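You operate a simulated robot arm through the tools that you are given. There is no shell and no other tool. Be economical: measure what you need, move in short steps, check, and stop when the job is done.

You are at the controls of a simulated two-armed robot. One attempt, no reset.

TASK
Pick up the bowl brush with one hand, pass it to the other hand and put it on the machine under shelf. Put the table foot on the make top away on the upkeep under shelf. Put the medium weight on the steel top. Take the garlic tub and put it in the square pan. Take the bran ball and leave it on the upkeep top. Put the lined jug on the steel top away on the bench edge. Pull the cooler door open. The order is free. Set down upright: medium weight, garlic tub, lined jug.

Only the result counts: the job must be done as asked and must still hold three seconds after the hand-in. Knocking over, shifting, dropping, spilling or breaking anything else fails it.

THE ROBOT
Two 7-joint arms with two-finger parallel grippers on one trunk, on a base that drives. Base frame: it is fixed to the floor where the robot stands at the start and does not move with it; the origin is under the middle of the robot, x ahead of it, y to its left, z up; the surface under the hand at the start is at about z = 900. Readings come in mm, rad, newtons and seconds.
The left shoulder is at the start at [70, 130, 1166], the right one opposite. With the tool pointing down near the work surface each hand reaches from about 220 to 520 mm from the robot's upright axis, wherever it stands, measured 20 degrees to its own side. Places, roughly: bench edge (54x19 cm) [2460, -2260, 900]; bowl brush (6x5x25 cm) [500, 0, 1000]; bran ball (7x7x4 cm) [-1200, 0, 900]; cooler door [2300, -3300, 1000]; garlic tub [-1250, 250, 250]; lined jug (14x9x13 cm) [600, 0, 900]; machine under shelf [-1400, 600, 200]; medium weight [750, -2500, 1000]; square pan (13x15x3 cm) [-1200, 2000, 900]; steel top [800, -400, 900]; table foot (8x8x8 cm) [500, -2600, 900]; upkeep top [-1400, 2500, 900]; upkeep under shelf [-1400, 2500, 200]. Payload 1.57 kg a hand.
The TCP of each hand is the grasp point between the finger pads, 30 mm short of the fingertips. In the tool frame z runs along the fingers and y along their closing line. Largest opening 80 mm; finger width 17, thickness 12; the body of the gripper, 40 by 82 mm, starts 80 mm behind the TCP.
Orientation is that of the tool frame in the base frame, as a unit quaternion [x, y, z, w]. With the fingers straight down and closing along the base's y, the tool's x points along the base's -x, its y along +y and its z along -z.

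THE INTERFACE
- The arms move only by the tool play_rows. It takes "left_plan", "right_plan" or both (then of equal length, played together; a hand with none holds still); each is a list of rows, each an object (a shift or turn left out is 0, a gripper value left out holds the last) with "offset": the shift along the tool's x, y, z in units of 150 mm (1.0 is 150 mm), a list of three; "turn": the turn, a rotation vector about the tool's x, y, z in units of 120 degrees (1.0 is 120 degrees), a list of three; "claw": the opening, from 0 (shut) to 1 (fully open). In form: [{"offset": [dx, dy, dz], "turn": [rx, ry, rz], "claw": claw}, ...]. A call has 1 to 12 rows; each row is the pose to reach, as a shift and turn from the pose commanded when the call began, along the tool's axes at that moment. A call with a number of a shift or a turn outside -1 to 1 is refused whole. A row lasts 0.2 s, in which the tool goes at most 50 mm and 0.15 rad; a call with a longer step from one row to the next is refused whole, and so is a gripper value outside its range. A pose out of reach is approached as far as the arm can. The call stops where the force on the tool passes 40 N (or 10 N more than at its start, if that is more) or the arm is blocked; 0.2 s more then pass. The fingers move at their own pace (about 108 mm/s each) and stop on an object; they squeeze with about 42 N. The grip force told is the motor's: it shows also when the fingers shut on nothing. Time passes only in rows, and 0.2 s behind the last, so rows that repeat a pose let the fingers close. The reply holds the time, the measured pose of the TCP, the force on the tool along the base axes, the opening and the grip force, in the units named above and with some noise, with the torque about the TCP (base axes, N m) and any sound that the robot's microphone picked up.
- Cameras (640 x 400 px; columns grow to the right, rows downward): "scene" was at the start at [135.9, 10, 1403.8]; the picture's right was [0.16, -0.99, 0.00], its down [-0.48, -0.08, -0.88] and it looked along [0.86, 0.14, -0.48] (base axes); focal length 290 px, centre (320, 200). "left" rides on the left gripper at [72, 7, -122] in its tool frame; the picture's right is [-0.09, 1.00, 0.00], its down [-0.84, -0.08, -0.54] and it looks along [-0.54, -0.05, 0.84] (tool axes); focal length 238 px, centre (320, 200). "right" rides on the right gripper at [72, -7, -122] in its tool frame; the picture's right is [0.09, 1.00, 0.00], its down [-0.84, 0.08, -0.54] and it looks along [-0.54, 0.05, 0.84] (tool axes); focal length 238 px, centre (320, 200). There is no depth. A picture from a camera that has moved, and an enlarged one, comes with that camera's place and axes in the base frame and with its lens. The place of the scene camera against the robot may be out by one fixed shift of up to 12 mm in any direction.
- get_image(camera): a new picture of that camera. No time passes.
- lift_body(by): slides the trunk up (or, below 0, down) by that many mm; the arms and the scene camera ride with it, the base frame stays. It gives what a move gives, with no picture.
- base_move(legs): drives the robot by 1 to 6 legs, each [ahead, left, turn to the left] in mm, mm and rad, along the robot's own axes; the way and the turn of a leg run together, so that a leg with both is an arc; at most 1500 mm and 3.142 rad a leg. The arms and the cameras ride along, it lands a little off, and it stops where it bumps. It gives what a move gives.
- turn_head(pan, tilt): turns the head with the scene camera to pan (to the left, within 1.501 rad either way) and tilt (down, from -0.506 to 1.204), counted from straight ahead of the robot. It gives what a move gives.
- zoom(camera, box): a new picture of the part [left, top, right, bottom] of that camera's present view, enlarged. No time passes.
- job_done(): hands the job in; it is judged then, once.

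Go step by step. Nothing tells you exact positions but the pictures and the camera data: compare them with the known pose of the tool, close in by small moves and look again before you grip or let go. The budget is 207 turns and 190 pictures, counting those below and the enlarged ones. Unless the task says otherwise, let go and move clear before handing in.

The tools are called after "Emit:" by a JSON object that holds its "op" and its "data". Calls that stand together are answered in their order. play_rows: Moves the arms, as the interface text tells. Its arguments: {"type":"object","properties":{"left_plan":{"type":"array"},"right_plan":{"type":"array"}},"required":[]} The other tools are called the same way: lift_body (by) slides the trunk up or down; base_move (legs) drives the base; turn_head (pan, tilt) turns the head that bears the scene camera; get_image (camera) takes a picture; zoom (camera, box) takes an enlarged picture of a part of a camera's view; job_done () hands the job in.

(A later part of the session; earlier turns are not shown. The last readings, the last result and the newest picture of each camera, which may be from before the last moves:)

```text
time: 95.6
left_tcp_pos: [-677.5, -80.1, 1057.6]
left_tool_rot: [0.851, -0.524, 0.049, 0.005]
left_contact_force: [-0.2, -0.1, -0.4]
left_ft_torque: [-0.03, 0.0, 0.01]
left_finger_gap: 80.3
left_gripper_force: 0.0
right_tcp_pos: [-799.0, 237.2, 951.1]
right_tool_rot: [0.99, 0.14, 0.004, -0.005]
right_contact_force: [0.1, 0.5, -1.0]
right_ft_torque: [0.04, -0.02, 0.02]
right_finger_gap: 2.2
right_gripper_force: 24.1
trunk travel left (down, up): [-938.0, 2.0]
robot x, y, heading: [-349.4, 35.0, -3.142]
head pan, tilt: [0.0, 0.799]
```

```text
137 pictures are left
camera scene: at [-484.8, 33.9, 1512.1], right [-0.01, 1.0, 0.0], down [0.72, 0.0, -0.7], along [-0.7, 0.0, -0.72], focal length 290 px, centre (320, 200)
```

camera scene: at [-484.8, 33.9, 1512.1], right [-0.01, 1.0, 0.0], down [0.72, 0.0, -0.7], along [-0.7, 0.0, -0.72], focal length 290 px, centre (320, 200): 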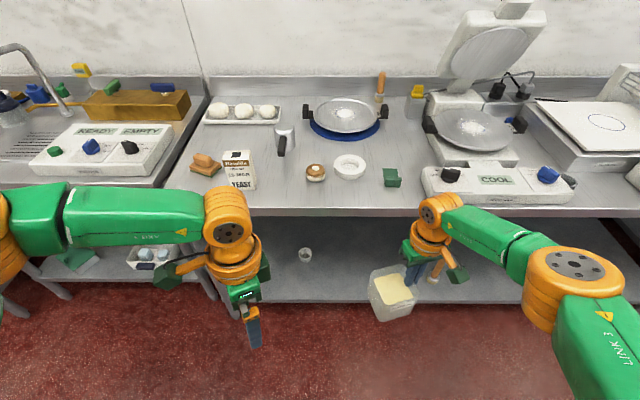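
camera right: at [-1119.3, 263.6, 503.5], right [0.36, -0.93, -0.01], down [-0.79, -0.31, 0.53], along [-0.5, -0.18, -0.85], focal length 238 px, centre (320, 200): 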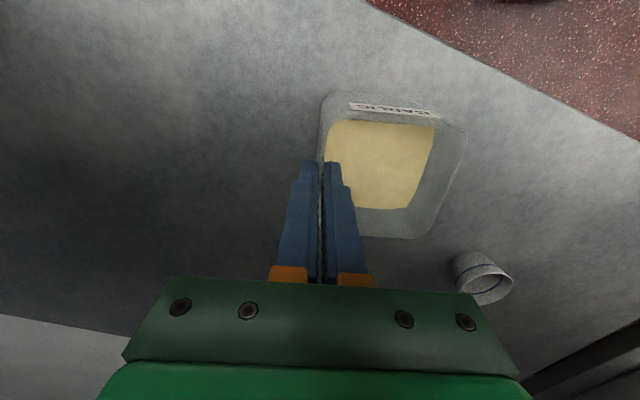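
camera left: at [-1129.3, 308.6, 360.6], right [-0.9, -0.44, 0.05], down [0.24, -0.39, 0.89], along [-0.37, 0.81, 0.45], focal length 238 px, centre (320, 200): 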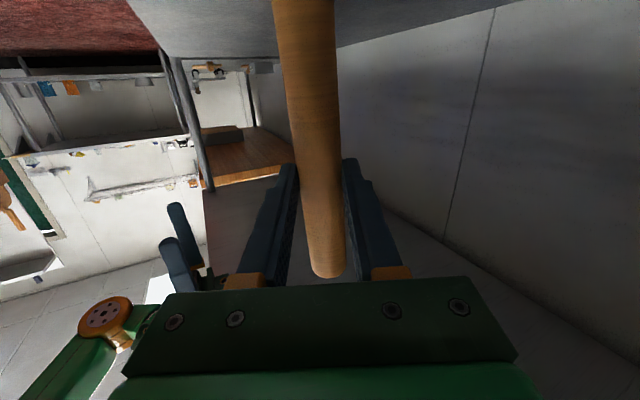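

The bun ("bran ball") is at about (-1184, 20). I raise the tub clear and reposition the left hand to fetch the ball on the same visit.

Emit:
{"op": "play_rows", "data": {"right_plan": [{"offset": [0.1, 0.03, -0.2]}, {"offset": [0.2, 0.06, -0.4]}, {"offset": [0.3, 0.08, -0.6]}, {"offset": [0.385, 0.11, -0.8]}, {"offset": [0.385, 0.11, -0.87]}, {"offset": [0.385, 0.11, -0.87]}], "left_plan": [{"offset": [-0.2, 0.1, 0]}, {"offset": [-0.4, 0.2, 0]}, {"offset": [-0.6, 0.2, 0]}, {"offset": [-0.66, 0.2, 0]}, {"offset": [-0.66, 0.2, 0]}, {"offset": [-0.66, 0.2, 0]}]}}

Emit:
{"op": "zoom", "data": {"camera": "scene", "box": [240, 120, 420, 230]}}

Emit:
{"op": "get_image", "data": {"camera": "scene"}}

```text
time: 97.0
left_tcp_pos: [-685.8, -74.0, 1057.5]
left_tool_rot: [0.851, -0.523, 0.048, 0.007]
left_contact_force: [-0.7, 1.3, 0.0]
left_ft_torque: [0.0, -0.01, 0.01]
left_finger_gap: 80.1
left_gripper_force: 0.1
left hand out of reach, approached as far as the arm can: row 1, 2, 3, 4, 5, 6
right_tcp_pos: [-738.8, 236.7, 1082.0]
right_tool_rot: [0.99, 0.139, 0.004, -0.005]
right_contact_force: [-0.1, -0.5, -1.4]
right_ft_torque: [0.05, 0.0, -0.02]
right_finger_gap: 2.1
right_gripper_force: 24.0
trunk travel left (down, up): [-938.0, 2.0]
robot x, y, heading: [-349.2, 38.3, -3.129]
head pan, tilt: [0.0, 0.799]
```

```text
3.56 times, centred on (330, 175) of scene
camera zoom: at [-485.0, 33.9, 1512.1], right [-0.01, 1.0, 0.0], down [0.72, 0.0, -0.7], along [-0.7, 0.0, -0.72], focal length 1030 px, centre (284, 289)
```

zoom: 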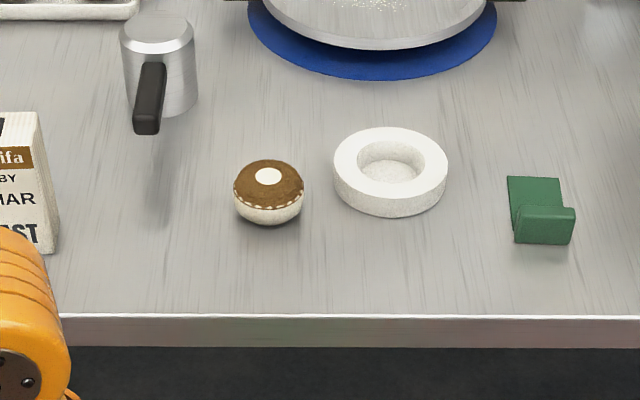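

```text
135 pictures are left
camera scene: at [-485.0, 33.9, 1512.1], right [-0.01, 1.0, 0.0], down [0.72, 0.0, -0.7], along [-0.7, 0.0, -0.72], focal length 290 px, centre (320, 200)
```

scene: 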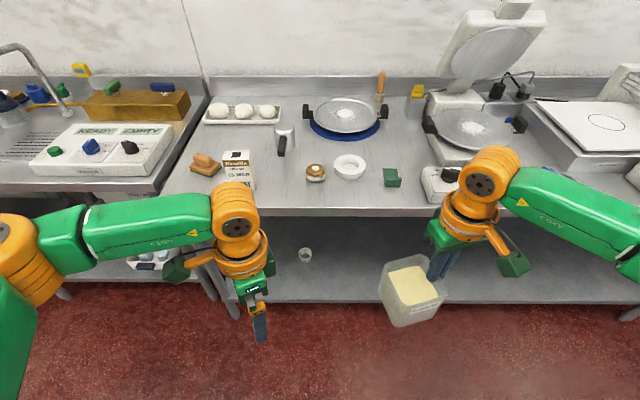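

Emit:
{"op": "play_rows", "data": {"left_plan": [{"turn": [0, 0, -0.07]}, {"turn": [0, 0, -0.14]}, {"turn": [0, 0, -0.21]}, {"turn": [0, 0, -0.25]}, {"turn": [0, 0, -0.25]}]}}

Emit:
{"op": "play_rows", "data": {"left_plan": [{"offset": [-0.2, 0, 0]}, {"offset": [-0.4, -0.06, 0]}, {"offset": [-0.6, -0.13, 0]}, {"offset": [-0.6, -0.13, 0]}]}}

```text
time: 98.2
left_tcp_pos: [-682.4, -71.4, 1053.9]
left_tool_rot: [0.957, -0.285, 0.046, 0.019]
left_contact_force: [-0.6, -0.1, 0.0]
left_ft_torque: [0.0, 0.02, 0.03]
left_finger_gap: 79.8
left_gripper_force: 0.0
right_tcp_pos: [-738.8, 235.9, 1081.8]
right_tool_rot: [0.99, 0.14, 0.004, -0.005]
right_contact_force: [-0.8, 0.2, -1.9]
right_ft_torque: [0.02, -0.01, 0.0]
right_finger_gap: 2.3
right_gripper_force: 23.6
trunk travel left (down, up): [-938.0, 2.0]
robot x, y, heading: [-347.3, 37.9, -3.133]
head pan, tilt: [0.0, 0.799]
```

```text
time: 99.2
left_tcp_pos: [-746.6, -3.3, 1044.5]
left_tool_rot: [0.957, -0.285, 0.045, 0.018]
left_contact_force: [0.3, 0.3, 0.6]
left_ft_torque: [0.0, -0.03, 0.01]
left_finger_gap: 80.1
left_gripper_force: 0.1
right_tcp_pos: [-739.0, 235.9, 1082.3]
right_tool_rot: [0.99, 0.14, 0.004, -0.005]
right_contact_force: [-0.3, 0.2, -0.4]
right_ft_torque: [0.04, 0.03, 0.01]
right_finger_gap: 2.7
right_gripper_force: 24.2
trunk travel left (down, up): [-938.0, 2.0]
robot x, y, heading: [-347.9, 39.0, -3.135]
head pan, tilt: [0.0, 0.799]
```

Emit:
{"op": "base_move", "data": {"legs": [[405, -15, 0]]}}

Emit:
{"op": "get_image", "data": {"camera": "left"}}

Emit:
{"op": "get_image", "data": {"camera": "scene"}}

```text
time: 101.7
left_tcp_pos: [-1148.7, 16.2, 1047.2]
left_tool_rot: [0.956, -0.291, 0.045, 0.019]
left_contact_force: [0.4, 0.4, 0.5]
left_ft_torque: [0.01, 0.02, 0.03]
left_finger_gap: 79.7
left_gripper_force: 0.1
right_tcp_pos: [-1136.9, 254.9, 1081.3]
right_tool_rot: [0.991, 0.136, 0.003, -0.005]
right_contact_force: [0.4, -0.4, -0.9]
right_ft_torque: [0.03, 0.04, 0.0]
right_finger_gap: 2.2
right_gripper_force: 24.1
trunk travel left (down, up): [-938.0, 2.0]
robot x, y, heading: [-755.4, 52.6, 3.137]
head pan, tilt: [0.0, 0.799]
```

```text
134 pictures are left
camera left: at [-1102.7, -22.7, 1175.4], right [-0.63, -0.78, 0.0], down [-0.69, 0.56, 0.46], along [-0.36, 0.29, -0.89], focal length 238 px, centre (320, 200)
```

left: 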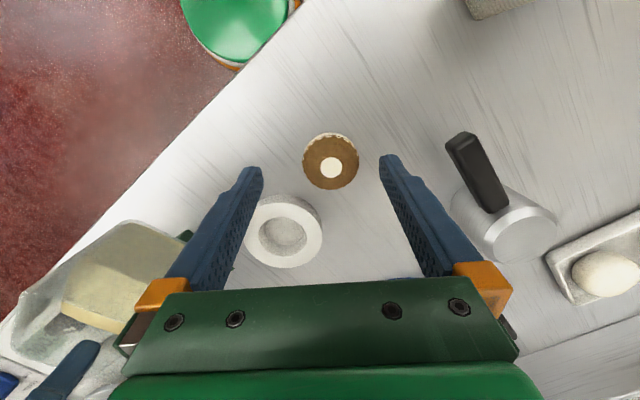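

```text
133 pictures are left
camera scene: at [-885.5, 49.9, 1512.4], right [0.01, 1.0, 0.0], down [0.72, 0.0, -0.7], along [-0.7, 0.0, -0.72], focal length 290 px, centre (320, 200)
```

scene: 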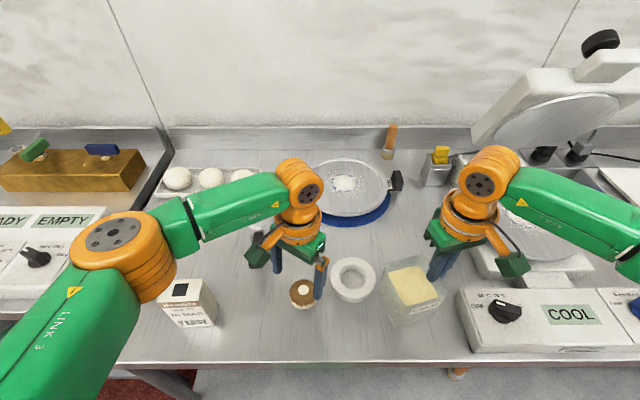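

Emit:
{"op": "play_rows", "data": {"left_plan": [{"offset": [-0.1, 0.03, 0.1]}, {"offset": [-0.24, 0.068, 0.25]}, {"offset": [-0.24, 0.068, 0.42]}, {"offset": [-0.24, 0.068, 0.42]}]}}

Emit:
{"op": "get_image", "data": {"camera": "left"}}

```text
time: 102.7
left_tcp_pos: [-1178.8, 18.8, 987.1]
left_tool_rot: [0.956, -0.29, 0.045, 0.018]
left_contact_force: [0.0, 0.2, 0.9]
left_ft_torque: [0.0, 0.01, 0.01]
left_finger_gap: 80.2
left_gripper_force: 0.0
left hand out of reach, approached as far as the arm can: row 3, 4
right_tcp_pos: [-1140.6, 255.6, 1082.3]
right_tool_rot: [0.991, 0.134, 0.004, -0.006]
right_contact_force: [-0.5, 0.0, -0.7]
right_ft_torque: [0.05, -0.01, -0.03]
right_finger_gap: 2.4
right_gripper_force: 23.6
trunk travel left (down, up): [-938.0, 2.0]
robot x, y, heading: [-753.2, 52.1, 3.138]
head pan, tilt: [0.0, 0.799]
```

```text
132 pictures are left
camera left: at [-1131.7, -18.2, 1116.8], right [-0.63, -0.78, 0.0], down [-0.69, 0.56, 0.46], along [-0.36, 0.29, -0.89], focal length 238 px, centre (320, 200)
```

left: 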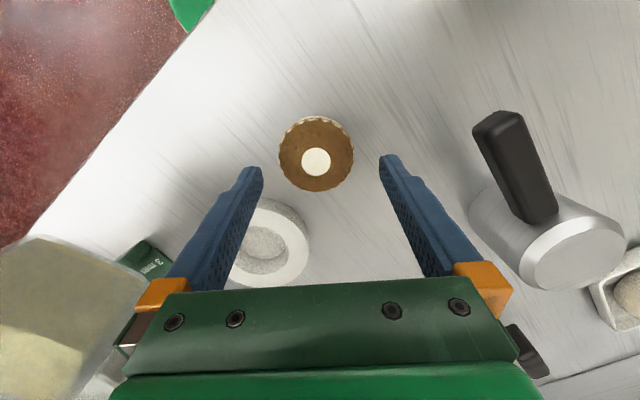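

Emit:
{"op": "play_rows", "data": {"left_plan": [{"offset": [0.015, -0.026, 0]}, {"offset": [0.015, -0.026, 0]}, {"offset": [0.015, -0.026, 0]}], "right_plan": [{"offset": [0, 0, -0.2]}, {"offset": [0, 0, -0.4]}, {"offset": [0, 0, -0.4]}]}}

Emit:
{"op": "lift_body", "data": {"by": -35}}

Emit:
{"op": "get_image", "data": {"camera": "left"}}

```text
time: 103.5
left_tcp_pos: [-1173.1, 22.0, 988.0]
left_tool_rot: [0.955, -0.291, 0.046, 0.019]
left_contact_force: [0.2, -0.9, 0.7]
left_ft_torque: [-0.02, 0.01, 0.0]
left_finger_gap: 80.0
left_gripper_force: 0.1
right_tcp_pos: [-1140.7, 256.2, 1141.9]
right_tool_rot: [0.991, 0.135, 0.005, -0.005]
right_contact_force: [0.7, -0.2, -0.8]
right_ft_torque: [0.02, 0.02, 0.0]
right_finger_gap: 2.5
right_gripper_force: 23.7
trunk travel left (down, up): [-938.0, 2.0]
robot x, y, heading: [-751.7, 51.2, 3.135]
head pan, tilt: [0.0, 0.799]
```

```text
time: 104.3
left_tcp_pos: [-1172.9, 22.0, 953.3]
left_tool_rot: [0.955, -0.291, 0.046, 0.018]
left_contact_force: [0.6, -0.4, -0.1]
left_ft_torque: [0.02, -0.03, -0.01]
left_finger_gap: 79.9
left_gripper_force: 0.0
right_tcp_pos: [-1140.8, 256.2, 1106.6]
right_tool_rot: [0.991, 0.135, 0.004, -0.005]
right_contact_force: [-0.2, -0.6, -1.0]
right_ft_torque: [0.04, 0.01, 0.04]
right_finger_gap: 2.1
right_gripper_force: 23.9
trunk travel left (down, up): [-903.0, 37.0]
robot x, y, heading: [-749.9, 52.3, 3.139]
head pan, tilt: [0.0, 0.799]
```

```text
131 pictures are left
camera left: at [-1127.6, -15.6, 1082.5], right [-0.63, -0.78, 0.0], down [-0.69, 0.56, 0.46], along [-0.35, 0.29, -0.89], focal length 238 px, centre (320, 200)
```

left: 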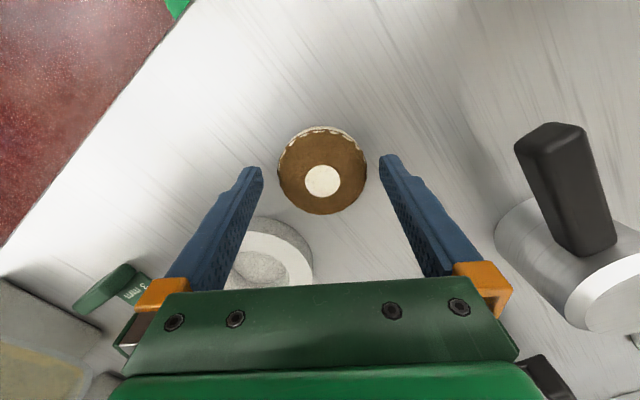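

Emit:
{"op": "lift_body", "data": {"by": -13}}

Emit:
{"op": "play_rows", "data": {"left_plan": [{"claw": 0}, {"claw": 0}, {"claw": 0}, {"claw": 0}]}}

Emit:
{"op": "lift_body", "data": {"by": 48}}

Emit:
{"op": "get_image", "data": {"camera": "left"}}

```text
time: 104.9
left_tcp_pos: [-1173.9, 22.2, 940.2]
left_tool_rot: [0.956, -0.291, 0.046, 0.018]
left_contact_force: [0.0, 0.3, 0.6]
left_ft_torque: [-0.04, -0.03, 0.01]
left_finger_gap: 80.0
left_gripper_force: 0.1
right_tcp_pos: [-1142.1, 255.9, 1092.8]
right_tool_rot: [0.991, 0.135, 0.005, -0.005]
right_contact_force: [-0.2, 0.0, -1.8]
right_ft_torque: [0.0, 0.0, -0.02]
right_finger_gap: 2.4
right_gripper_force: 23.6
trunk travel left (down, up): [-890.0, 50.0]
robot x, y, heading: [-752.7, 50.3, 3.138]
head pan, tilt: [0.0, 0.799]
```

```text
time: 105.9
left_tcp_pos: [-1174.1, 22.8, 941.7]
left_tool_rot: [0.956, -0.29, 0.045, 0.018]
left_contact_force: [0.1, 0.3, 0.9]
left_ft_torque: [0.02, -0.06, -0.02]
left_finger_gap: 60.4
left_gripper_force: 41.2
right_tcp_pos: [-1140.4, 255.6, 1094.6]
right_tool_rot: [0.991, 0.135, 0.004, -0.005]
right_contact_force: [-0.1, -0.2, -0.4]
right_ft_torque: [0.05, 0.01, -0.01]
right_finger_gap: 2.2
right_gripper_force: 23.8
trunk travel left (down, up): [-890.0, 50.0]
robot x, y, heading: [-752.3, 53.5, 3.137]
head pan, tilt: [0.0, 0.799]
```

```text
time: 106.8
left_tcp_pos: [-1174.2, 21.8, 988.3]
left_tool_rot: [0.955, -0.291, 0.046, 0.018]
left_contact_force: [0.3, 0.2, -0.3]
left_ft_torque: [0.0, 0.01, 0.01]
left_finger_gap: 60.4
left_gripper_force: 41.8
right_tcp_pos: [-1141.6, 255.5, 1142.4]
right_tool_rot: [0.991, 0.135, 0.005, -0.006]
right_contact_force: [0.5, -0.8, -1.5]
right_ft_torque: [0.01, 0.04, -0.02]
right_finger_gap: 2.4
right_gripper_force: 23.8
trunk travel left (down, up): [-938.0, 2.0]
robot x, y, heading: [-749.6, 53.2, 3.139]
head pan, tilt: [0.0, 0.799]
```

```text
130 pictures are left
camera left: at [-1127.8, -15.7, 1117.5], right [-0.63, -0.78, 0.0], down [-0.69, 0.56, 0.46], along [-0.35, 0.29, -0.89], focal length 238 px, centre (320, 200)
```

left: 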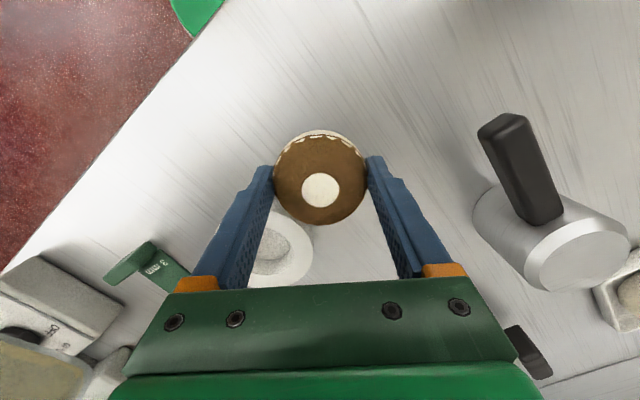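

Ball held. I back off and drive right (base +y) toward the upkeep table.

Emit:
{"op": "base_move", "data": {"legs": [[-320, 0, 0], [0, -1000, 0], [0, -800, 0]]}}

Emit:
{"op": "get_image", "data": {"camera": "scene"}}

```text
time: 117.6
left_tcp_pos: [-812.8, 1826.7, 989.3]
left_tool_rot: [0.953, -0.3, 0.045, 0.018]
left_contact_force: [0.4, 0.5, -0.5]
left_ft_torque: [0.01, 0.02, 0.0]
left_finger_gap: 60.3
left_gripper_force: 42.4
right_tcp_pos: [-777.2, 2059.4, 1141.0]
right_tool_rot: [0.992, 0.125, 0.006, -0.006]
right_contact_force: [0.2, -0.1, -0.6]
right_ft_torque: [0.02, 0.03, -0.05]
right_finger_gap: 2.3
right_gripper_force: 23.5
trunk travel left (down, up): [-938.0, 2.0]
robot x, y, heading: [-396.5, 1848.1, 3.118]
head pan, tilt: [0.0, 0.799]
```

```text
129 pictures are left
camera scene: at [-527.4, 1848.3, 1512.1], right [0.02, 1.0, 0.0], down [0.72, -0.02, -0.7], along [-0.7, 0.02, -0.72], focal length 290 px, centre (320, 200)
```

scene: 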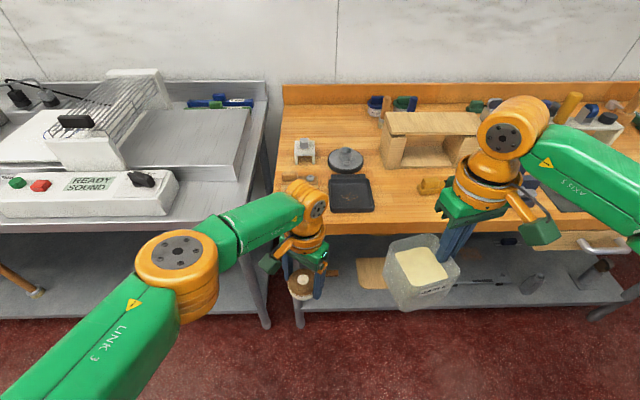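

Emit:
{"op": "zoom", "data": {"camera": "scene", "box": [270, 80, 510, 240]}}

```text
2.50 times, centred on (390, 160) of scene
camera zoom: at [-527.4, 1848.3, 1512.1], right [0.02, 1.0, 0.0], down [0.72, -0.02, -0.7], along [-0.7, 0.02, -0.72], focal length 724 px, centre (145, 300)
```

zoom: 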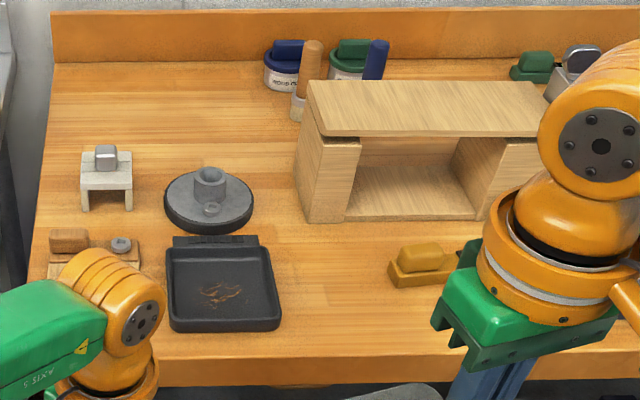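

Pan centre ≈ (-1133, 1956). The ball goes first, in the free gap around (-1120, 2095). Driving there.

Emit:
{"op": "base_move", "data": {"legs": [[0, -278, 0.0236], [300, 0, 0]]}}

Emit:
{"op": "get_image", "data": {"camera": "left"}}

Emit:
{"op": "get_image", "data": {"camera": "scene"}}

```text
time: 121.2
left_tcp_pos: [-1098.7, 2101.8, 989.7]
left_tool_rot: [0.956, -0.291, 0.044, 0.019]
left_contact_force: [-0.5, 0.4, -0.5]
left_ft_torque: [-0.02, 0.02, 0.03]
left_finger_gap: 60.0
left_gripper_force: 41.6
right_tcp_pos: [-1067.9, 2338.1, 1142.2]
right_tool_rot: [0.991, 0.137, 0.003, -0.005]
right_contact_force: [-0.1, -0.2, -0.3]
right_ft_torque: [0.02, 0.01, 0.0]
right_finger_gap: 2.5
right_gripper_force: 23.8
trunk travel left (down, up): [-938.0, 2.0]
robot x, y, heading: [-684.3, 2136.1, 3.138]
head pan, tilt: [0.0, 0.799]
```

```text
127 pictures are left
camera left: at [-1053.1, 2065.0, 1118.5], right [-0.63, -0.78, 0.0], down [-0.69, 0.56, 0.46], along [-0.36, 0.29, -0.89], focal length 238 px, centre (320, 200)
```

left: 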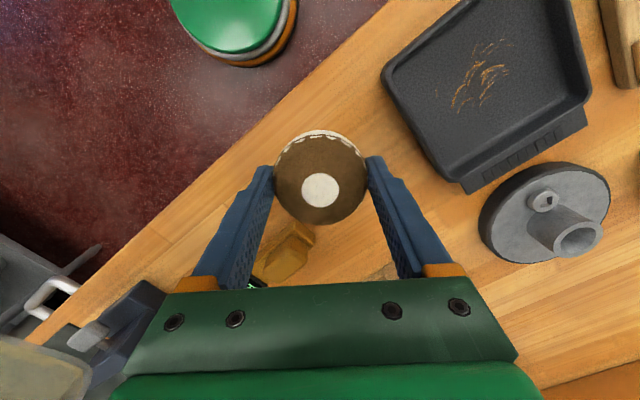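

```text
126 pictures are left
camera scene: at [-813.4, 2131.6, 1512.5], right [0.0, 1.0, 0.0], down [0.72, 0.0, -0.7], along [-0.7, 0.0, -0.72], focal length 290 px, centre (320, 200)
```

scene: 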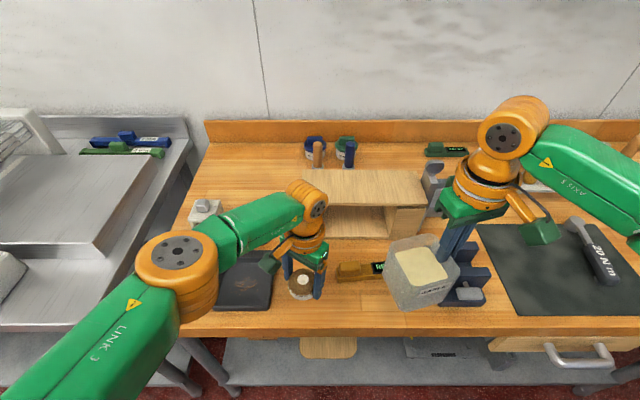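

Emit:
{"op": "lift_body", "data": {"by": -44}}

Emit:
{"op": "get_image", "data": {"camera": "left"}}

```text
time: 122.1
left_tcp_pos: [-1102.0, 2102.3, 944.1]
left_tool_rot: [0.956, -0.289, 0.045, 0.018]
left_contact_force: [-0.2, 0.0, 0.2]
left_ft_torque: [0.02, 0.0, 0.01]
left_finger_gap: 60.2
left_gripper_force: 42.2
right_tcp_pos: [-1070.7, 2336.6, 1096.8]
right_tool_rot: [0.991, 0.137, 0.005, -0.004]
right_contact_force: [-0.4, 0.7, -1.3]
right_ft_torque: [0.02, 0.01, -0.03]
right_finger_gap: 2.3
right_gripper_force: 23.3
trunk travel left (down, up): [-894.0, 46.0]
robot x, y, heading: [-685.3, 2136.4, 3.142]
head pan, tilt: [0.0, 0.799]
```

```text
125 pictures are left
camera left: at [-1056.1, 2064.8, 1073.3], right [-0.63, -0.78, 0.0], down [-0.69, 0.56, 0.46], along [-0.35, 0.29, -0.89], focal length 238 px, centre (320, 200)
```

left: 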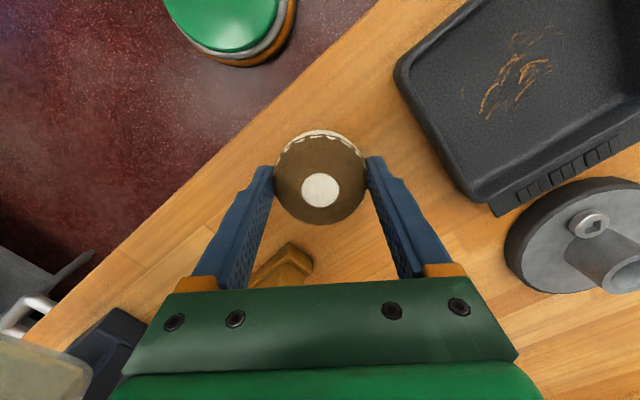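

Emit:
{"op": "lift_body", "data": {"by": -4}}

```text
time: 122.6
left_tcp_pos: [-1102.7, 2102.8, 939.2]
left_tool_rot: [0.956, -0.29, 0.046, 0.018]
left_contact_force: [0.0, -0.2, -0.8]
left_ft_torque: [-0.01, 0.0, 0.04]
left_finger_gap: 60.2
left_gripper_force: 42.0
right_tcp_pos: [-1072.4, 2336.2, 1094.3]
right_tool_rot: [0.991, 0.137, 0.004, -0.005]
right_contact_force: [0.5, 0.1, -0.7]
right_ft_torque: [0.02, 0.02, -0.01]
right_finger_gap: 2.4
right_gripper_force: 23.8
trunk travel left (down, up): [-890.0, 50.0]
robot x, y, heading: [-683.0, 2133.6, 3.14]
head pan, tilt: [0.0, 0.799]
```

Emit:
{"op": "lift_body", "data": {"by": -4}}

```text
time: 123.1
left_tcp_pos: [-1101.9, 2101.5, 936.7]
left_tool_rot: [0.956, -0.289, 0.046, 0.018]
left_contact_force: [-0.2, -0.9, -0.4]
left_ft_torque: [-0.01, -0.05, 0.0]
left_finger_gap: 60.6
left_gripper_force: 42.3
right_tcp_pos: [-1071.1, 2336.9, 1089.3]
right_tool_rot: [0.991, 0.137, 0.004, -0.006]
right_contact_force: [-0.3, 0.0, -0.9]
right_ft_torque: [0.01, 0.01, -0.01]
right_finger_gap: 2.1
right_gripper_force: 23.3
trunk travel left (down, up): [-886.0, 54.0]
robot x, y, heading: [-679.5, 2138.8, 3.14]
head pan, tilt: [0.0, 0.799]
```

Emit:
{"op": "lift_body", "data": {"by": -4}}

Emit:
{"op": "zoom", "data": {"camera": "left", "box": [220, 100, 420, 240]}}

```text
time: 123.7
left_tcp_pos: [-1102.7, 2102.0, 932.5]
left_tool_rot: [0.956, -0.289, 0.045, 0.018]
left_contact_force: [-0.3, 0.4, -0.4]
left_ft_torque: [-0.04, 0.0, -0.02]
left_finger_gap: 60.4
left_gripper_force: 42.1
right_tcp_pos: [-1071.3, 2335.9, 1085.5]
right_tool_rot: [0.991, 0.137, 0.004, -0.005]
right_contact_force: [-0.1, -0.5, -0.4]
right_ft_torque: [0.02, 0.01, -0.01]
right_finger_gap: 2.4
right_gripper_force: 23.2
trunk travel left (down, up): [-882.0, 58.0]
robot x, y, heading: [-683.0, 2133.9, 3.139]
head pan, tilt: [0.0, 0.799]
```

```text
2.86 times, centred on (320, 170) of left
camera zoom: at [-1055.9, 2064.9, 1061.4], right [-0.63, -0.78, 0.0], down [-0.69, 0.56, 0.46], along [-0.35, 0.29, -0.89], focal length 681 px, centre (320, 286)
```

zoom: 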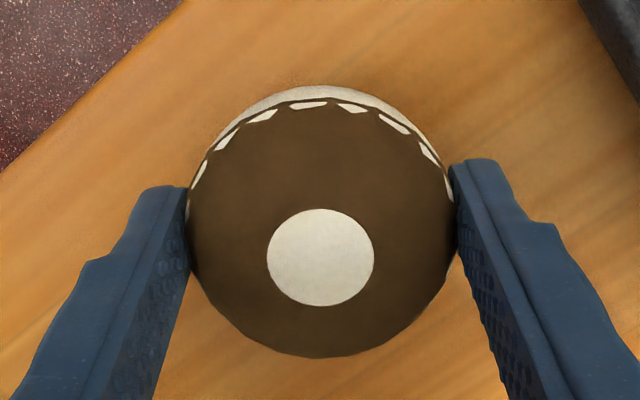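

Emit:
{"op": "lift_body", "data": {"by": -5}}

Emit:
{"op": "lift_body", "data": {"by": -4}}

```text
time: 124.2
left_tcp_pos: [-1103.0, 2103.7, 927.5]
left_tool_rot: [0.956, -0.29, 0.045, 0.018]
left_contact_force: [0.1, -0.1, 0.0]
left_ft_torque: [0.01, 0.02, -0.03]
left_finger_gap: 60.2
left_gripper_force: 41.4
right_tcp_pos: [-1071.7, 2336.6, 1080.7]
right_tool_rot: [0.991, 0.137, 0.004, -0.004]
right_contact_force: [0.6, -0.1, 0.0]
right_ft_torque: [0.0, 0.02, 0.05]
right_finger_gap: 2.3
right_gripper_force: 24.0
trunk travel left (down, up): [-877.0, 63.0]
robot x, y, heading: [-682.7, 2134.8, 3.144]
head pan, tilt: [0.0, 0.799]
```

```text
time: 124.7
left_tcp_pos: [-1100.9, 2102.5, 924.0]
left_tool_rot: [0.956, -0.289, 0.045, 0.018]
left_contact_force: [-0.6, -0.4, -1.6]
left_ft_torque: [0.02, -0.01, -0.01]
left_finger_gap: 60.5
left_gripper_force: 42.3
right_tcp_pos: [-1071.1, 2335.1, 1076.5]
right_tool_rot: [0.991, 0.136, 0.005, -0.004]
right_contact_force: [0.7, -0.2, -0.7]
right_ft_torque: [0.03, 0.01, -0.01]
right_finger_gap: 2.3
right_gripper_force: 23.8
trunk travel left (down, up): [-873.0, 67.0]
robot x, y, heading: [-680.4, 2132.9, 3.135]
head pan, tilt: [0.0, 0.799]
```

Emit:
{"op": "lift_body", "data": {"by": -4}}

Emit:
{"op": "lift_body", "data": {"by": -4}}

Emit:
{"op": "zoom", "data": {"camera": "left", "box": [220, 100, 420, 240]}}

```text
time: 125.3
left_tcp_pos: [-1099.9, 2103.0, 920.8]
left_tool_rot: [0.956, -0.289, 0.045, 0.017]
left_contact_force: [-3.2, -1.6, 13.9]
left_ft_torque: [0.14, -0.01, 0.06]
left_finger_gap: 60.3
left_gripper_force: 41.8
right_tcp_pos: [-1068.3, 2337.2, 1073.4]
right_tool_rot: [0.991, 0.136, 0.003, -0.005]
right_contact_force: [0.3, -0.4, -0.2]
right_ft_torque: [0.02, -0.01, -0.02]
right_finger_gap: 2.3
right_gripper_force: 23.6
trunk travel left (down, up): [-869.0, 71.0]
robot x, y, heading: [-681.0, 2136.9, 3.137]
head pan, tilt: [0.0, 0.799]
```

```text
time: 125.7
left_tcp_pos: [-1101.5, 2102.6, 921.4]
left_tool_rot: [0.956, -0.289, 0.041, 0.019]
left_contact_force: [4.4, -1.1, 13.3]
left_ft_torque: [0.03, -0.41, -0.01]
left_finger_gap: 60.1
left_gripper_force: 41.8
right_tcp_pos: [-1067.4, 2336.5, 1072.3]
right_tool_rot: [0.99, 0.137, 0.003, -0.006]
right_contact_force: [0.0, -0.4, -0.2]
right_ft_torque: [0.03, 0.02, -0.03]
right_finger_gap: 2.3
right_gripper_force: 24.0
trunk travel left (down, up): [-866.0, 74.0]
robot x, y, heading: [-681.9, 2140.6, 3.141]
head pan, tilt: [0.0, 0.799]
stopped: the force on the tool passed its limit at 44 N (the readings are from after the stop); the commanded pose is now the measured one
```

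```text
2.86 times, centred on (320, 170) of left
camera zoom: at [-1053.5, 2064.5, 1049.1], right [-0.63, -0.78, 0.0], down [-0.69, 0.56, 0.46], along [-0.36, 0.29, -0.89], focal length 681 px, centre (320, 286)
```

zoom: 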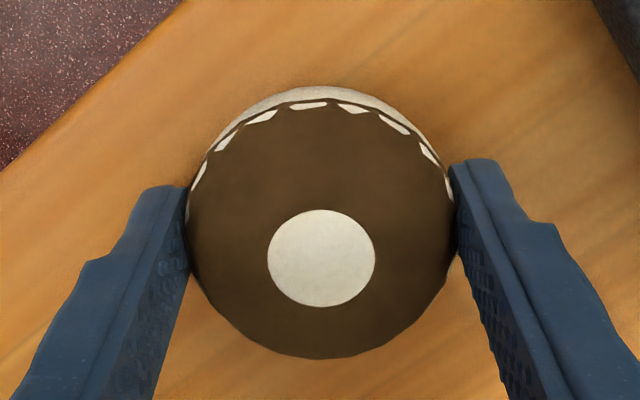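

Contact with the table. Release and rise.

Emit:
{"op": "play_rows", "data": {"left_plan": [{"claw": 0.85}, {"claw": 1}, {"claw": 1}]}}

Emit:
{"op": "lift_body", "data": {"by": 72}}

Emit:
{"op": "get_image", "data": {"camera": "left"}}

```text
time: 126.5
left_tcp_pos: [-1103.8, 2102.6, 918.6]
left_tool_rot: [0.956, -0.289, 0.043, 0.019]
left_contact_force: [-1.1, 0.1, 0.5]
left_ft_torque: [-0.04, -0.02, 0.0]
left_finger_gap: 80.0
left_gripper_force: 0.1
right_tcp_pos: [-1070.2, 2335.1, 1070.6]
right_tool_rot: [0.991, 0.137, 0.005, -0.005]
right_contact_force: [-0.5, -0.5, -0.6]
right_ft_torque: [0.03, 0.03, -0.02]
right_finger_gap: 2.4
right_gripper_force: 24.3
trunk travel left (down, up): [-866.0, 74.0]
robot x, y, heading: [-680.0, 2135.8, 3.141]
head pan, tilt: [0.0, 0.799]
```

```text
time: 127.6
left_tcp_pos: [-1103.2, 2103.0, 989.3]
left_tool_rot: [0.956, -0.289, 0.043, 0.019]
left_contact_force: [-0.2, 0.5, -1.3]
left_ft_torque: [0.01, 0.0, -0.01]
left_finger_gap: 80.0
left_gripper_force: 0.1
right_tcp_pos: [-1069.4, 2334.9, 1140.8]
right_tool_rot: [0.991, 0.136, 0.004, -0.005]
right_contact_force: [0.5, 0.6, -0.4]
right_ft_torque: [0.03, 0.03, -0.01]
right_finger_gap: 2.2
right_gripper_force: 23.6
trunk travel left (down, up): [-938.0, 2.0]
robot x, y, heading: [-680.8, 2135.1, 3.134]
head pan, tilt: [0.0, 0.799]
```

```text
122 pictures are left
camera left: at [-1056.9, 2064.7, 1119.4], right [-0.63, -0.78, 0.0], down [-0.69, 0.56, 0.46], along [-0.36, 0.29, -0.89], focal length 238 px, centre (320, 200)
```

left: 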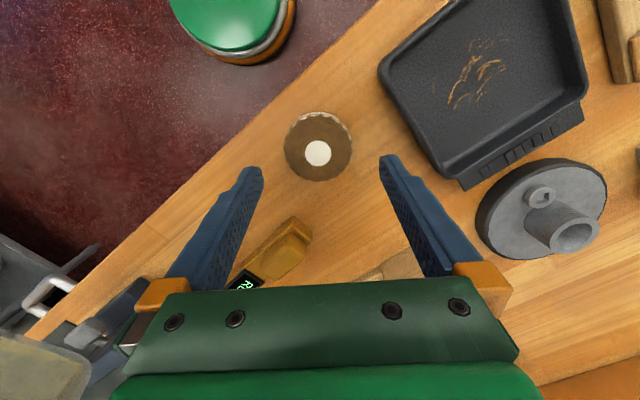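

Ball is placed. I back off, shift to the pan, and pull the left hand up and back.

Emit:
{"op": "base_move", "data": {"legs": [[-250, 0, 0], [0, 337, 0]]}}

Emit:
{"op": "play_rows", "data": {"left_plan": [{"offset": [0.1, -0.05, -0.2]}, {"offset": [0.2, -0.12, -0.4]}, {"offset": [0.35, -0.22, -0.6]}, {"offset": [0.35, -0.22, -0.6]}]}}

Emit:
{"op": "base_move", "data": {"legs": [[200, 0, 0]]}}

Emit:
{"op": "get_image", "data": {"camera": "scene"}}

Emit:
{"op": "get_image", "data": {"camera": "right"}}

```text
time: 131.3
left_tcp_pos: [-853.7, 1769.4, 990.4]
left_tool_rot: [0.953, -0.298, 0.042, 0.02]
left_contact_force: [-0.7, -0.1, -0.6]
left_ft_torque: [-0.04, -0.06, 0.0]
left_finger_gap: 80.0
left_gripper_force: 0.2
right_tcp_pos: [-816.6, 2003.3, 1141.5]
right_tool_rot: [0.992, 0.127, 0.004, -0.004]
right_contact_force: [0.2, -0.1, -0.5]
right_ft_torque: [0.01, -0.02, 0.03]
right_finger_gap: 2.2
right_gripper_force: 23.9
trunk travel left (down, up): [-938.0, 2.0]
robot x, y, heading: [-432.8, 1793.8, 3.119]
head pan, tilt: [0.0, 0.799]
```

```text
time: 132.3
left_tcp_pos: [-798.8, 1770.3, 1086.5]
left_tool_rot: [0.954, -0.297, 0.042, 0.02]
left_contact_force: [0.8, 0.6, -0.7]
left_ft_torque: [0.01, 0.02, 0.01]
left_finger_gap: 80.2
left_gripper_force: 0.0
right_tcp_pos: [-816.0, 2001.0, 1141.8]
right_tool_rot: [0.992, 0.126, 0.004, -0.005]
right_contact_force: [-0.3, -0.2, -1.6]
right_ft_torque: [0.02, -0.02, -0.02]
right_finger_gap: 2.6
right_gripper_force: 23.9
trunk travel left (down, up): [-938.0, 2.0]
robot x, y, heading: [-432.0, 1796.2, 3.117]
head pan, tilt: [0.0, 0.799]
```

```text
time: 133.9
left_tcp_pos: [-989.8, 1777.7, 1086.7]
left_tool_rot: [0.953, -0.3, 0.04, 0.02]
left_contact_force: [1.1, 0.0, -0.3]
left_ft_torque: [-0.01, 0.06, -0.01]
left_finger_gap: 80.2
left_gripper_force: 0.0
right_tcp_pos: [-1008.4, 2006.5, 1143.2]
right_tool_rot: [0.992, 0.125, 0.002, -0.006]
right_contact_force: [-0.6, -0.5, -0.7]
right_ft_torque: [0.05, 0.09, -0.02]
right_finger_gap: 2.3
right_gripper_force: 23.1
trunk travel left (down, up): [-938.0, 2.0]
robot x, y, heading: [-626.7, 1801.7, 3.117]
head pan, tilt: [0.0, 0.799]
```

```text
121 pictures are left
camera scene: at [-757.1, 1796.4, 1513.0], right [0.02, 1.0, 0.0], down [0.71, -0.02, -0.7], along [-0.7, 0.02, -0.71], focal length 290 px, centre (320, 200)
```

scene: 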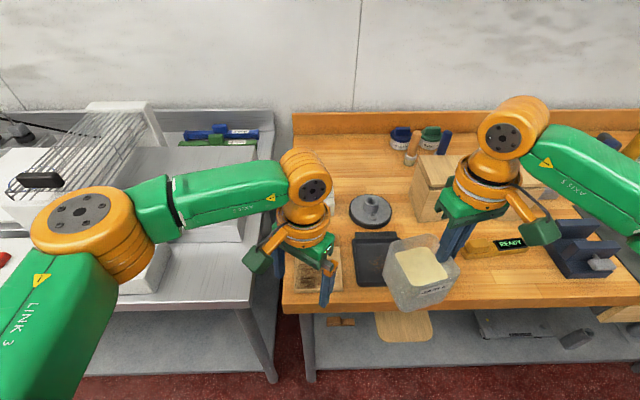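

```text
120 pictures are left
camera right: at [-939.5, 2029.7, 1266.1], right [0.34, -0.94, -0.01], down [-0.79, -0.29, 0.54], along [-0.51, -0.17, -0.84], focal length 238 px, centre (320, 200)
```

right: 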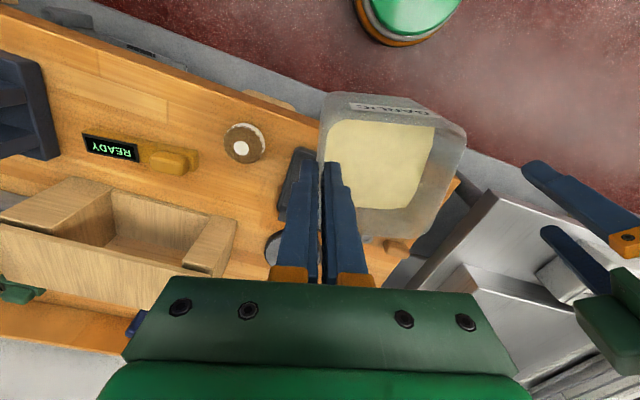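

Emit:
{"op": "base_move", "data": {"legs": [[150, 13, 0]]}}

Emit:
{"op": "play_rows", "data": {"right_plan": [{"offset": [0, 0, 0.2]}, {"offset": [0, 0, 0.4]}, {"offset": [0, 0, 0.55]}, {"offset": [0, 0, 0.55]}]}}

Emit:
{"op": "get_image", "data": {"camera": "scene"}}

Emit:
{"op": "get_image", "data": {"camera": "right"}}

```text
time: 135.2
left_tcp_pos: [-1142.1, 1768.4, 1086.8]
left_tool_rot: [0.953, -0.3, 0.04, 0.02]
left_contact_force: [0.7, 0.2, -0.3]
left_ft_torque: [0.01, 0.02, 0.01]
left_finger_gap: 80.0
left_gripper_force: 0.0
right_tcp_pos: [-1158.0, 1998.5, 1143.5]
right_tool_rot: [0.992, 0.125, 0.002, -0.006]
right_contact_force: [0.1, -0.1, -1.2]
right_ft_torque: [0.05, 0.02, -0.04]
right_finger_gap: 2.3
right_gripper_force: 24.1
trunk travel left (down, up): [-938.0, 2.0]
robot x, y, heading: [-776.0, 1788.9, 3.111]
head pan, tilt: [0.0, 0.799]
```

```text
time: 136.2
left_tcp_pos: [-1145.6, 1767.7, 1084.7]
left_tool_rot: [0.953, -0.301, 0.042, 0.02]
left_contact_force: [-0.1, 0.5, 0.5]
left_ft_torque: [-0.04, 0.02, 0.0]
left_finger_gap: 80.1
left_gripper_force: 0.0
right_tcp_pos: [-1162.4, 2000.5, 1059.4]
right_tool_rot: [0.992, 0.126, 0.004, -0.005]
right_contact_force: [0.8, -0.5, -0.6]
right_ft_torque: [0.03, 0.06, -0.02]
right_finger_gap: 2.4
right_gripper_force: 23.8
trunk travel left (down, up): [-938.0, 2.0]
robot x, y, heading: [-778.4, 1789.4, 3.115]
head pan, tilt: [0.0, 0.799]
```

```text
119 pictures are left
camera scene: at [-913.7, 1787.5, 1512.4], right [0.03, 1.0, 0.0], down [0.72, -0.02, -0.7], along [-0.7, 0.02, -0.72], focal length 290 px, centre (320, 200)
```

scene: 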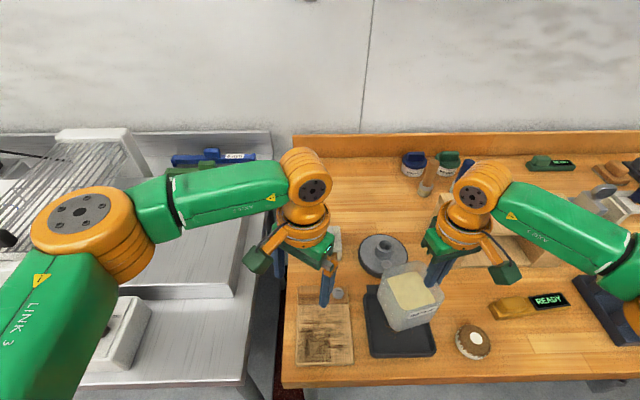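

```text
118 pictures are left
camera right: at [-1094.8, 2023.0, 1182.2], right [0.34, -0.94, -0.01], down [-0.8, -0.29, 0.53], along [-0.5, -0.17, -0.85], focal length 238 px, centre (320, 200)
```

right: 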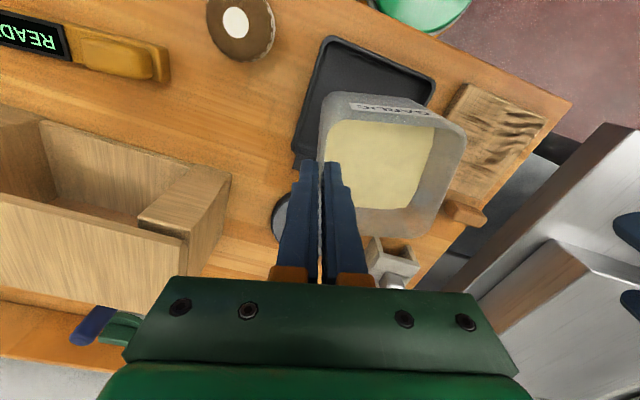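

Tub centre is over the pan centre. I lower further.

Emit:
{"op": "play_rows", "data": {"right_plan": [{"offset": [0, 0, 0.2]}, {"offset": [0, 0, 0.4]}, {"offset": [0, 0, 0.4]}]}}

Emit:
{"op": "lift_body", "data": {"by": -20}}

Emit:
{"op": "zoom", "data": {"camera": "scene", "box": [340, 220, 480, 380]}}

```text
time: 137.0
left_tcp_pos: [-1145.6, 1767.5, 1084.7]
left_tool_rot: [0.953, -0.3, 0.043, 0.02]
left_contact_force: [0.2, 0.2, 0.0]
left_ft_torque: [-0.02, 0.05, 0.0]
left_finger_gap: 80.0
left_gripper_force: 0.0
right_tcp_pos: [-1160.6, 2001.3, 1000.5]
right_tool_rot: [0.992, 0.126, 0.003, -0.005]
right_contact_force: [-0.4, 0.0, -0.4]
right_ft_torque: [0.06, 0.04, 0.02]
right_finger_gap: 2.4
right_gripper_force: 24.1
trunk travel left (down, up): [-938.0, 2.0]
robot x, y, heading: [-776.2, 1786.1, 3.124]
head pan, tilt: [0.0, 0.799]
```

```text
time: 137.7
left_tcp_pos: [-1142.0, 1767.3, 1066.6]
left_tool_rot: [0.953, -0.301, 0.04, 0.019]
left_contact_force: [-1.1, 0.7, 0.0]
left_ft_torque: [0.0, -0.04, 0.03]
left_finger_gap: 79.7
left_gripper_force: 0.1
right_tcp_pos: [-1159.0, 2000.6, 982.2]
right_tool_rot: [0.992, 0.125, 0.002, -0.006]
right_contact_force: [-2.6, 2.2, 23.3]
right_ft_torque: [-0.2, 0.16, -0.02]
right_finger_gap: 2.7
right_gripper_force: 24.1
trunk travel left (down, up): [-918.0, 22.0]
robot x, y, heading: [-779.2, 1790.6, 3.115]
head pan, tilt: [0.0, 0.799]
```

```text
2.50 times, centred on (410, 300) of scene
camera zoom: at [-909.6, 1786.2, 1493.1], right [0.03, 1.0, 0.0], down [0.72, -0.02, -0.7], along [-0.7, 0.02, -0.72], focal length 724 px, centre (95, -50)
```

zoom: 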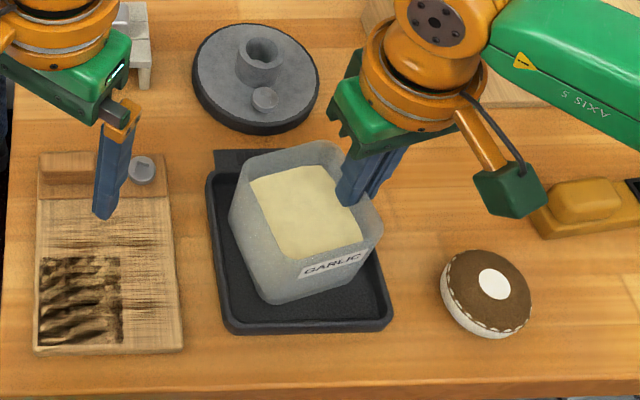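

The tub is inside the pan and in contact. Release and rise straight up.

Emit:
{"op": "play_rows", "data": {"right_plan": [{"claw": 0.15}, {"claw": 0.35}, {"claw": 0.35}]}}

Emit:
{"op": "lift_body", "data": {"by": 22}}

Emit:
{"op": "play_rows", "data": {"right_plan": [{"offset": [0, 0, -0.2]}, {"offset": [0, 0, -0.4]}, {"offset": [0, 0, -0.6]}, {"offset": [0, 0, -0.7]}]}}

Emit:
{"op": "get_image", "data": {"camera": "right"}}

Emit:
{"op": "get_image", "data": {"camera": "scene"}}

```text
time: 138.5
left_tcp_pos: [-1145.0, 1767.9, 1064.7]
left_tool_rot: [0.953, -0.3, 0.042, 0.02]
left_contact_force: [-0.4, 0.2, -0.2]
left_ft_torque: [0.0, 0.02, 0.0]
left_finger_gap: 79.9
left_gripper_force: 0.1
right_tcp_pos: [-1159.4, 2000.1, 980.4]
right_tool_rot: [0.992, 0.125, 0.005, -0.005]
right_contact_force: [-0.5, -0.1, -0.1]
right_ft_torque: [0.0, 0.01, 0.01]
right_finger_gap: 27.9
right_gripper_force: 0.0
trunk travel left (down, up): [-918.0, 22.0]
robot x, y, heading: [-775.6, 1785.7, 3.12]
head pan, tilt: [0.0, 0.799]
```

```text
time: 139.2
left_tcp_pos: [-1144.9, 1768.1, 1086.5]
left_tool_rot: [0.953, -0.3, 0.04, 0.019]
left_contact_force: [0.0, -0.5, 1.0]
left_ft_torque: [0.01, 0.0, -0.02]
left_finger_gap: 80.0
left_gripper_force: 0.0
right_tcp_pos: [-1160.4, 2000.3, 1002.5]
right_tool_rot: [0.992, 0.125, 0.004, -0.004]
right_contact_force: [-0.5, 0.5, -0.8]
right_ft_torque: [0.0, -0.02, 0.02]
right_finger_gap: 27.9
right_gripper_force: 0.1
trunk travel left (down, up): [-940.0, 0.0]
robot x, y, heading: [-777.2, 1787.7, 3.121]
head pan, tilt: [0.0, 0.799]
```

```text
time: 140.2
left_tcp_pos: [-1145.3, 1768.1, 1087.3]
left_tool_rot: [0.953, -0.301, 0.043, 0.019]
left_contact_force: [0.4, 0.3, -0.3]
left_ft_torque: [0.02, 0.01, -0.01]
left_finger_gap: 80.0
left_gripper_force: 0.0
right_tcp_pos: [-1162.1, 1998.8, 1109.8]
right_tool_rot: [0.992, 0.126, 0.005, -0.005]
right_contact_force: [-0.4, -0.2, -0.6]
right_ft_torque: [0.0, 0.04, 0.03]
right_finger_gap: 27.9
right_gripper_force: 0.1
trunk travel left (down, up): [-940.0, 0.0]
robot x, y, heading: [-776.2, 1787.6, 3.116]
head pan, tilt: [0.0, 0.799]
```

```text
116 pictures are left
camera right: at [-1093.5, 2021.9, 1231.9], right [0.34, -0.94, -0.01], down [-0.8, -0.29, 0.53], along [-0.5, -0.17, -0.85], focal length 238 px, centre (320, 200)
```

right: 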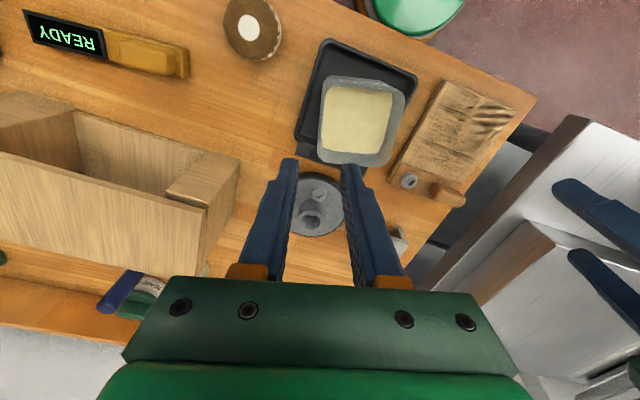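

```text
115 pictures are left
camera scene: at [-912.7, 1787.3, 1514.5], right [0.03, 1.0, 0.0], down [0.72, -0.02, -0.7], along [-0.7, 0.02, -0.72], focal length 290 px, centre (320, 200)
```

scene: 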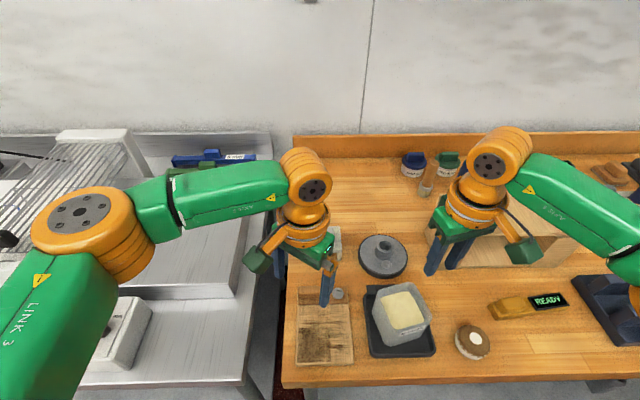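

Emit:
{"op": "zoom", "data": {"camera": "scene", "box": [350, 260, 450, 370]}}

Emit:
{"op": "zoom", "data": {"camera": "right", "box": [270, 20, 440, 190]}}

```text
3.64 times, centred on (400, 315) of scene
camera zoom: at [-912.7, 1787.3, 1514.5], right [0.03, 1.0, 0.0], down [0.72, -0.02, -0.7], along [-0.7, 0.02, -0.72], focal length 1053 px, centre (29, -218)
```

zoom: 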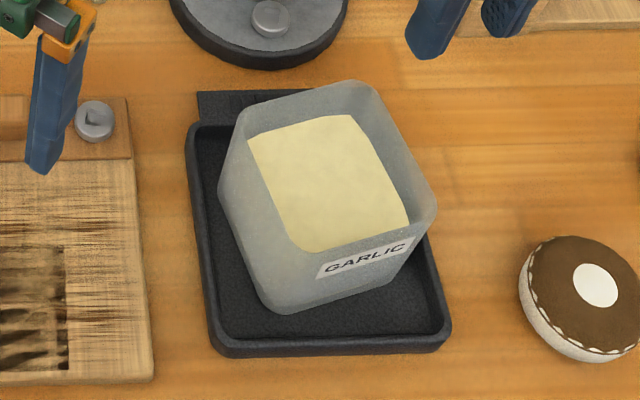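

```text
2.35 times, centred on (355, 105) of right
camera zoom: at [-1093.5, 2021.9, 1231.9], right [0.34, -0.94, -0.01], down [-0.8, -0.29, 0.53], along [-0.5, -0.17, -0.85], focal length 561 px, centre (238, 424)
```

zoom: 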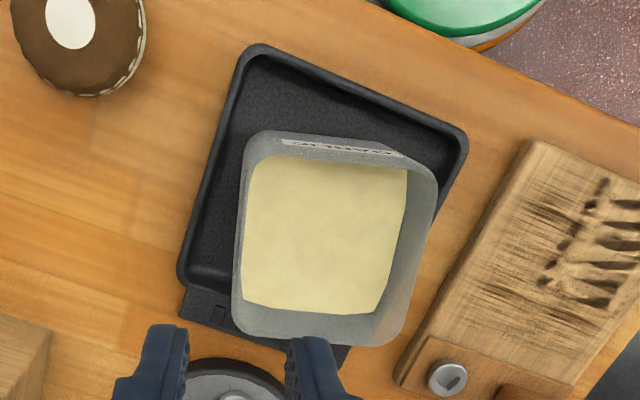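

The tub stands in the pan. Next: the make table with table foot and medium weight. I back out and drive along the aisle to y≈-2500.

Emit:
{"op": "base_move", "data": {"legs": [[-380, 0, 0.025], [0, 1450, 0], [0, 1450, 0], [0, 1350, 0]]}}

Emit:
{"op": "turn_head", "data": {"pan": 0.0, "tilt": 0.5}}

Emit:
{"op": "get_image", "data": {"camera": "scene"}}

```text
time: 162.6
left_tcp_pos: [-687.6, -2527.7, 1087.2]
left_tool_rot: [0.96, -0.274, 0.043, 0.019]
left_contact_force: [0.1, -1.2, -0.2]
left_ft_torque: [-0.01, 0.02, 0.01]
left_finger_gap: 80.2
left_gripper_force: 0.1
right_tcp_pos: [-716.7, -2297.2, 1108.3]
right_tool_rot: [0.988, 0.153, 0.004, -0.006]
right_contact_force: [-0.1, 0.8, -0.2]
right_ft_torque: [0.01, -0.01, 0.03]
right_finger_gap: 28.2
right_gripper_force: 0.0
trunk travel left (down, up): [-940.0, 0.0]
robot x, y, heading: [-321.1, -2488.9, -3.113]
head pan, tilt: [0.0, 0.799]
```

```text
time: 163.4
left_tcp_pos: [-688.4, -2527.2, 1086.8]
left_tool_rot: [0.961, -0.274, 0.043, 0.018]
left_contact_force: [0.3, 0.2, 1.0]
left_ft_torque: [0.04, 0.02, 0.01]
left_finger_gap: 79.8
left_gripper_force: 0.0
right_tcp_pos: [-716.1, -2298.8, 1109.7]
right_tool_rot: [0.988, 0.153, 0.005, -0.006]
right_contact_force: [1.1, 0.8, 0.0]
right_ft_torque: [0.06, 0.03, -0.01]
right_finger_gap: 28.1
right_gripper_force: 0.1
trunk travel left (down, up): [-940.0, 0.0]
robot x, y, heading: [-321.3, -2486.9, -3.114]
head pan, tilt: [0.0, 0.499]
```

```text
112 pictures are left
camera scene: at [-467.3, -2496.6, 1540.4], right [-0.03, 1.0, 0.0], down [0.48, 0.01, -0.88], along [-0.88, -0.03, -0.48], focal length 290 px, centre (320, 200)
```

scene: 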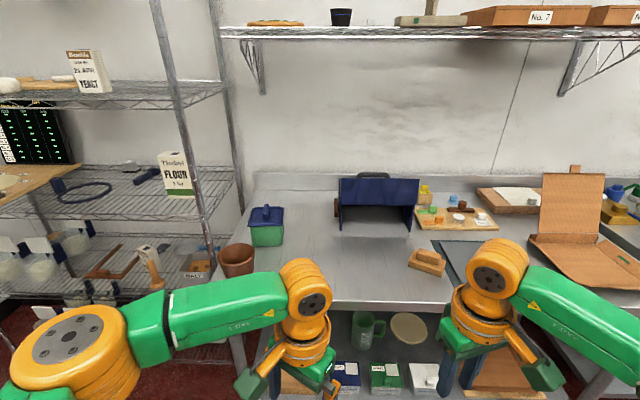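

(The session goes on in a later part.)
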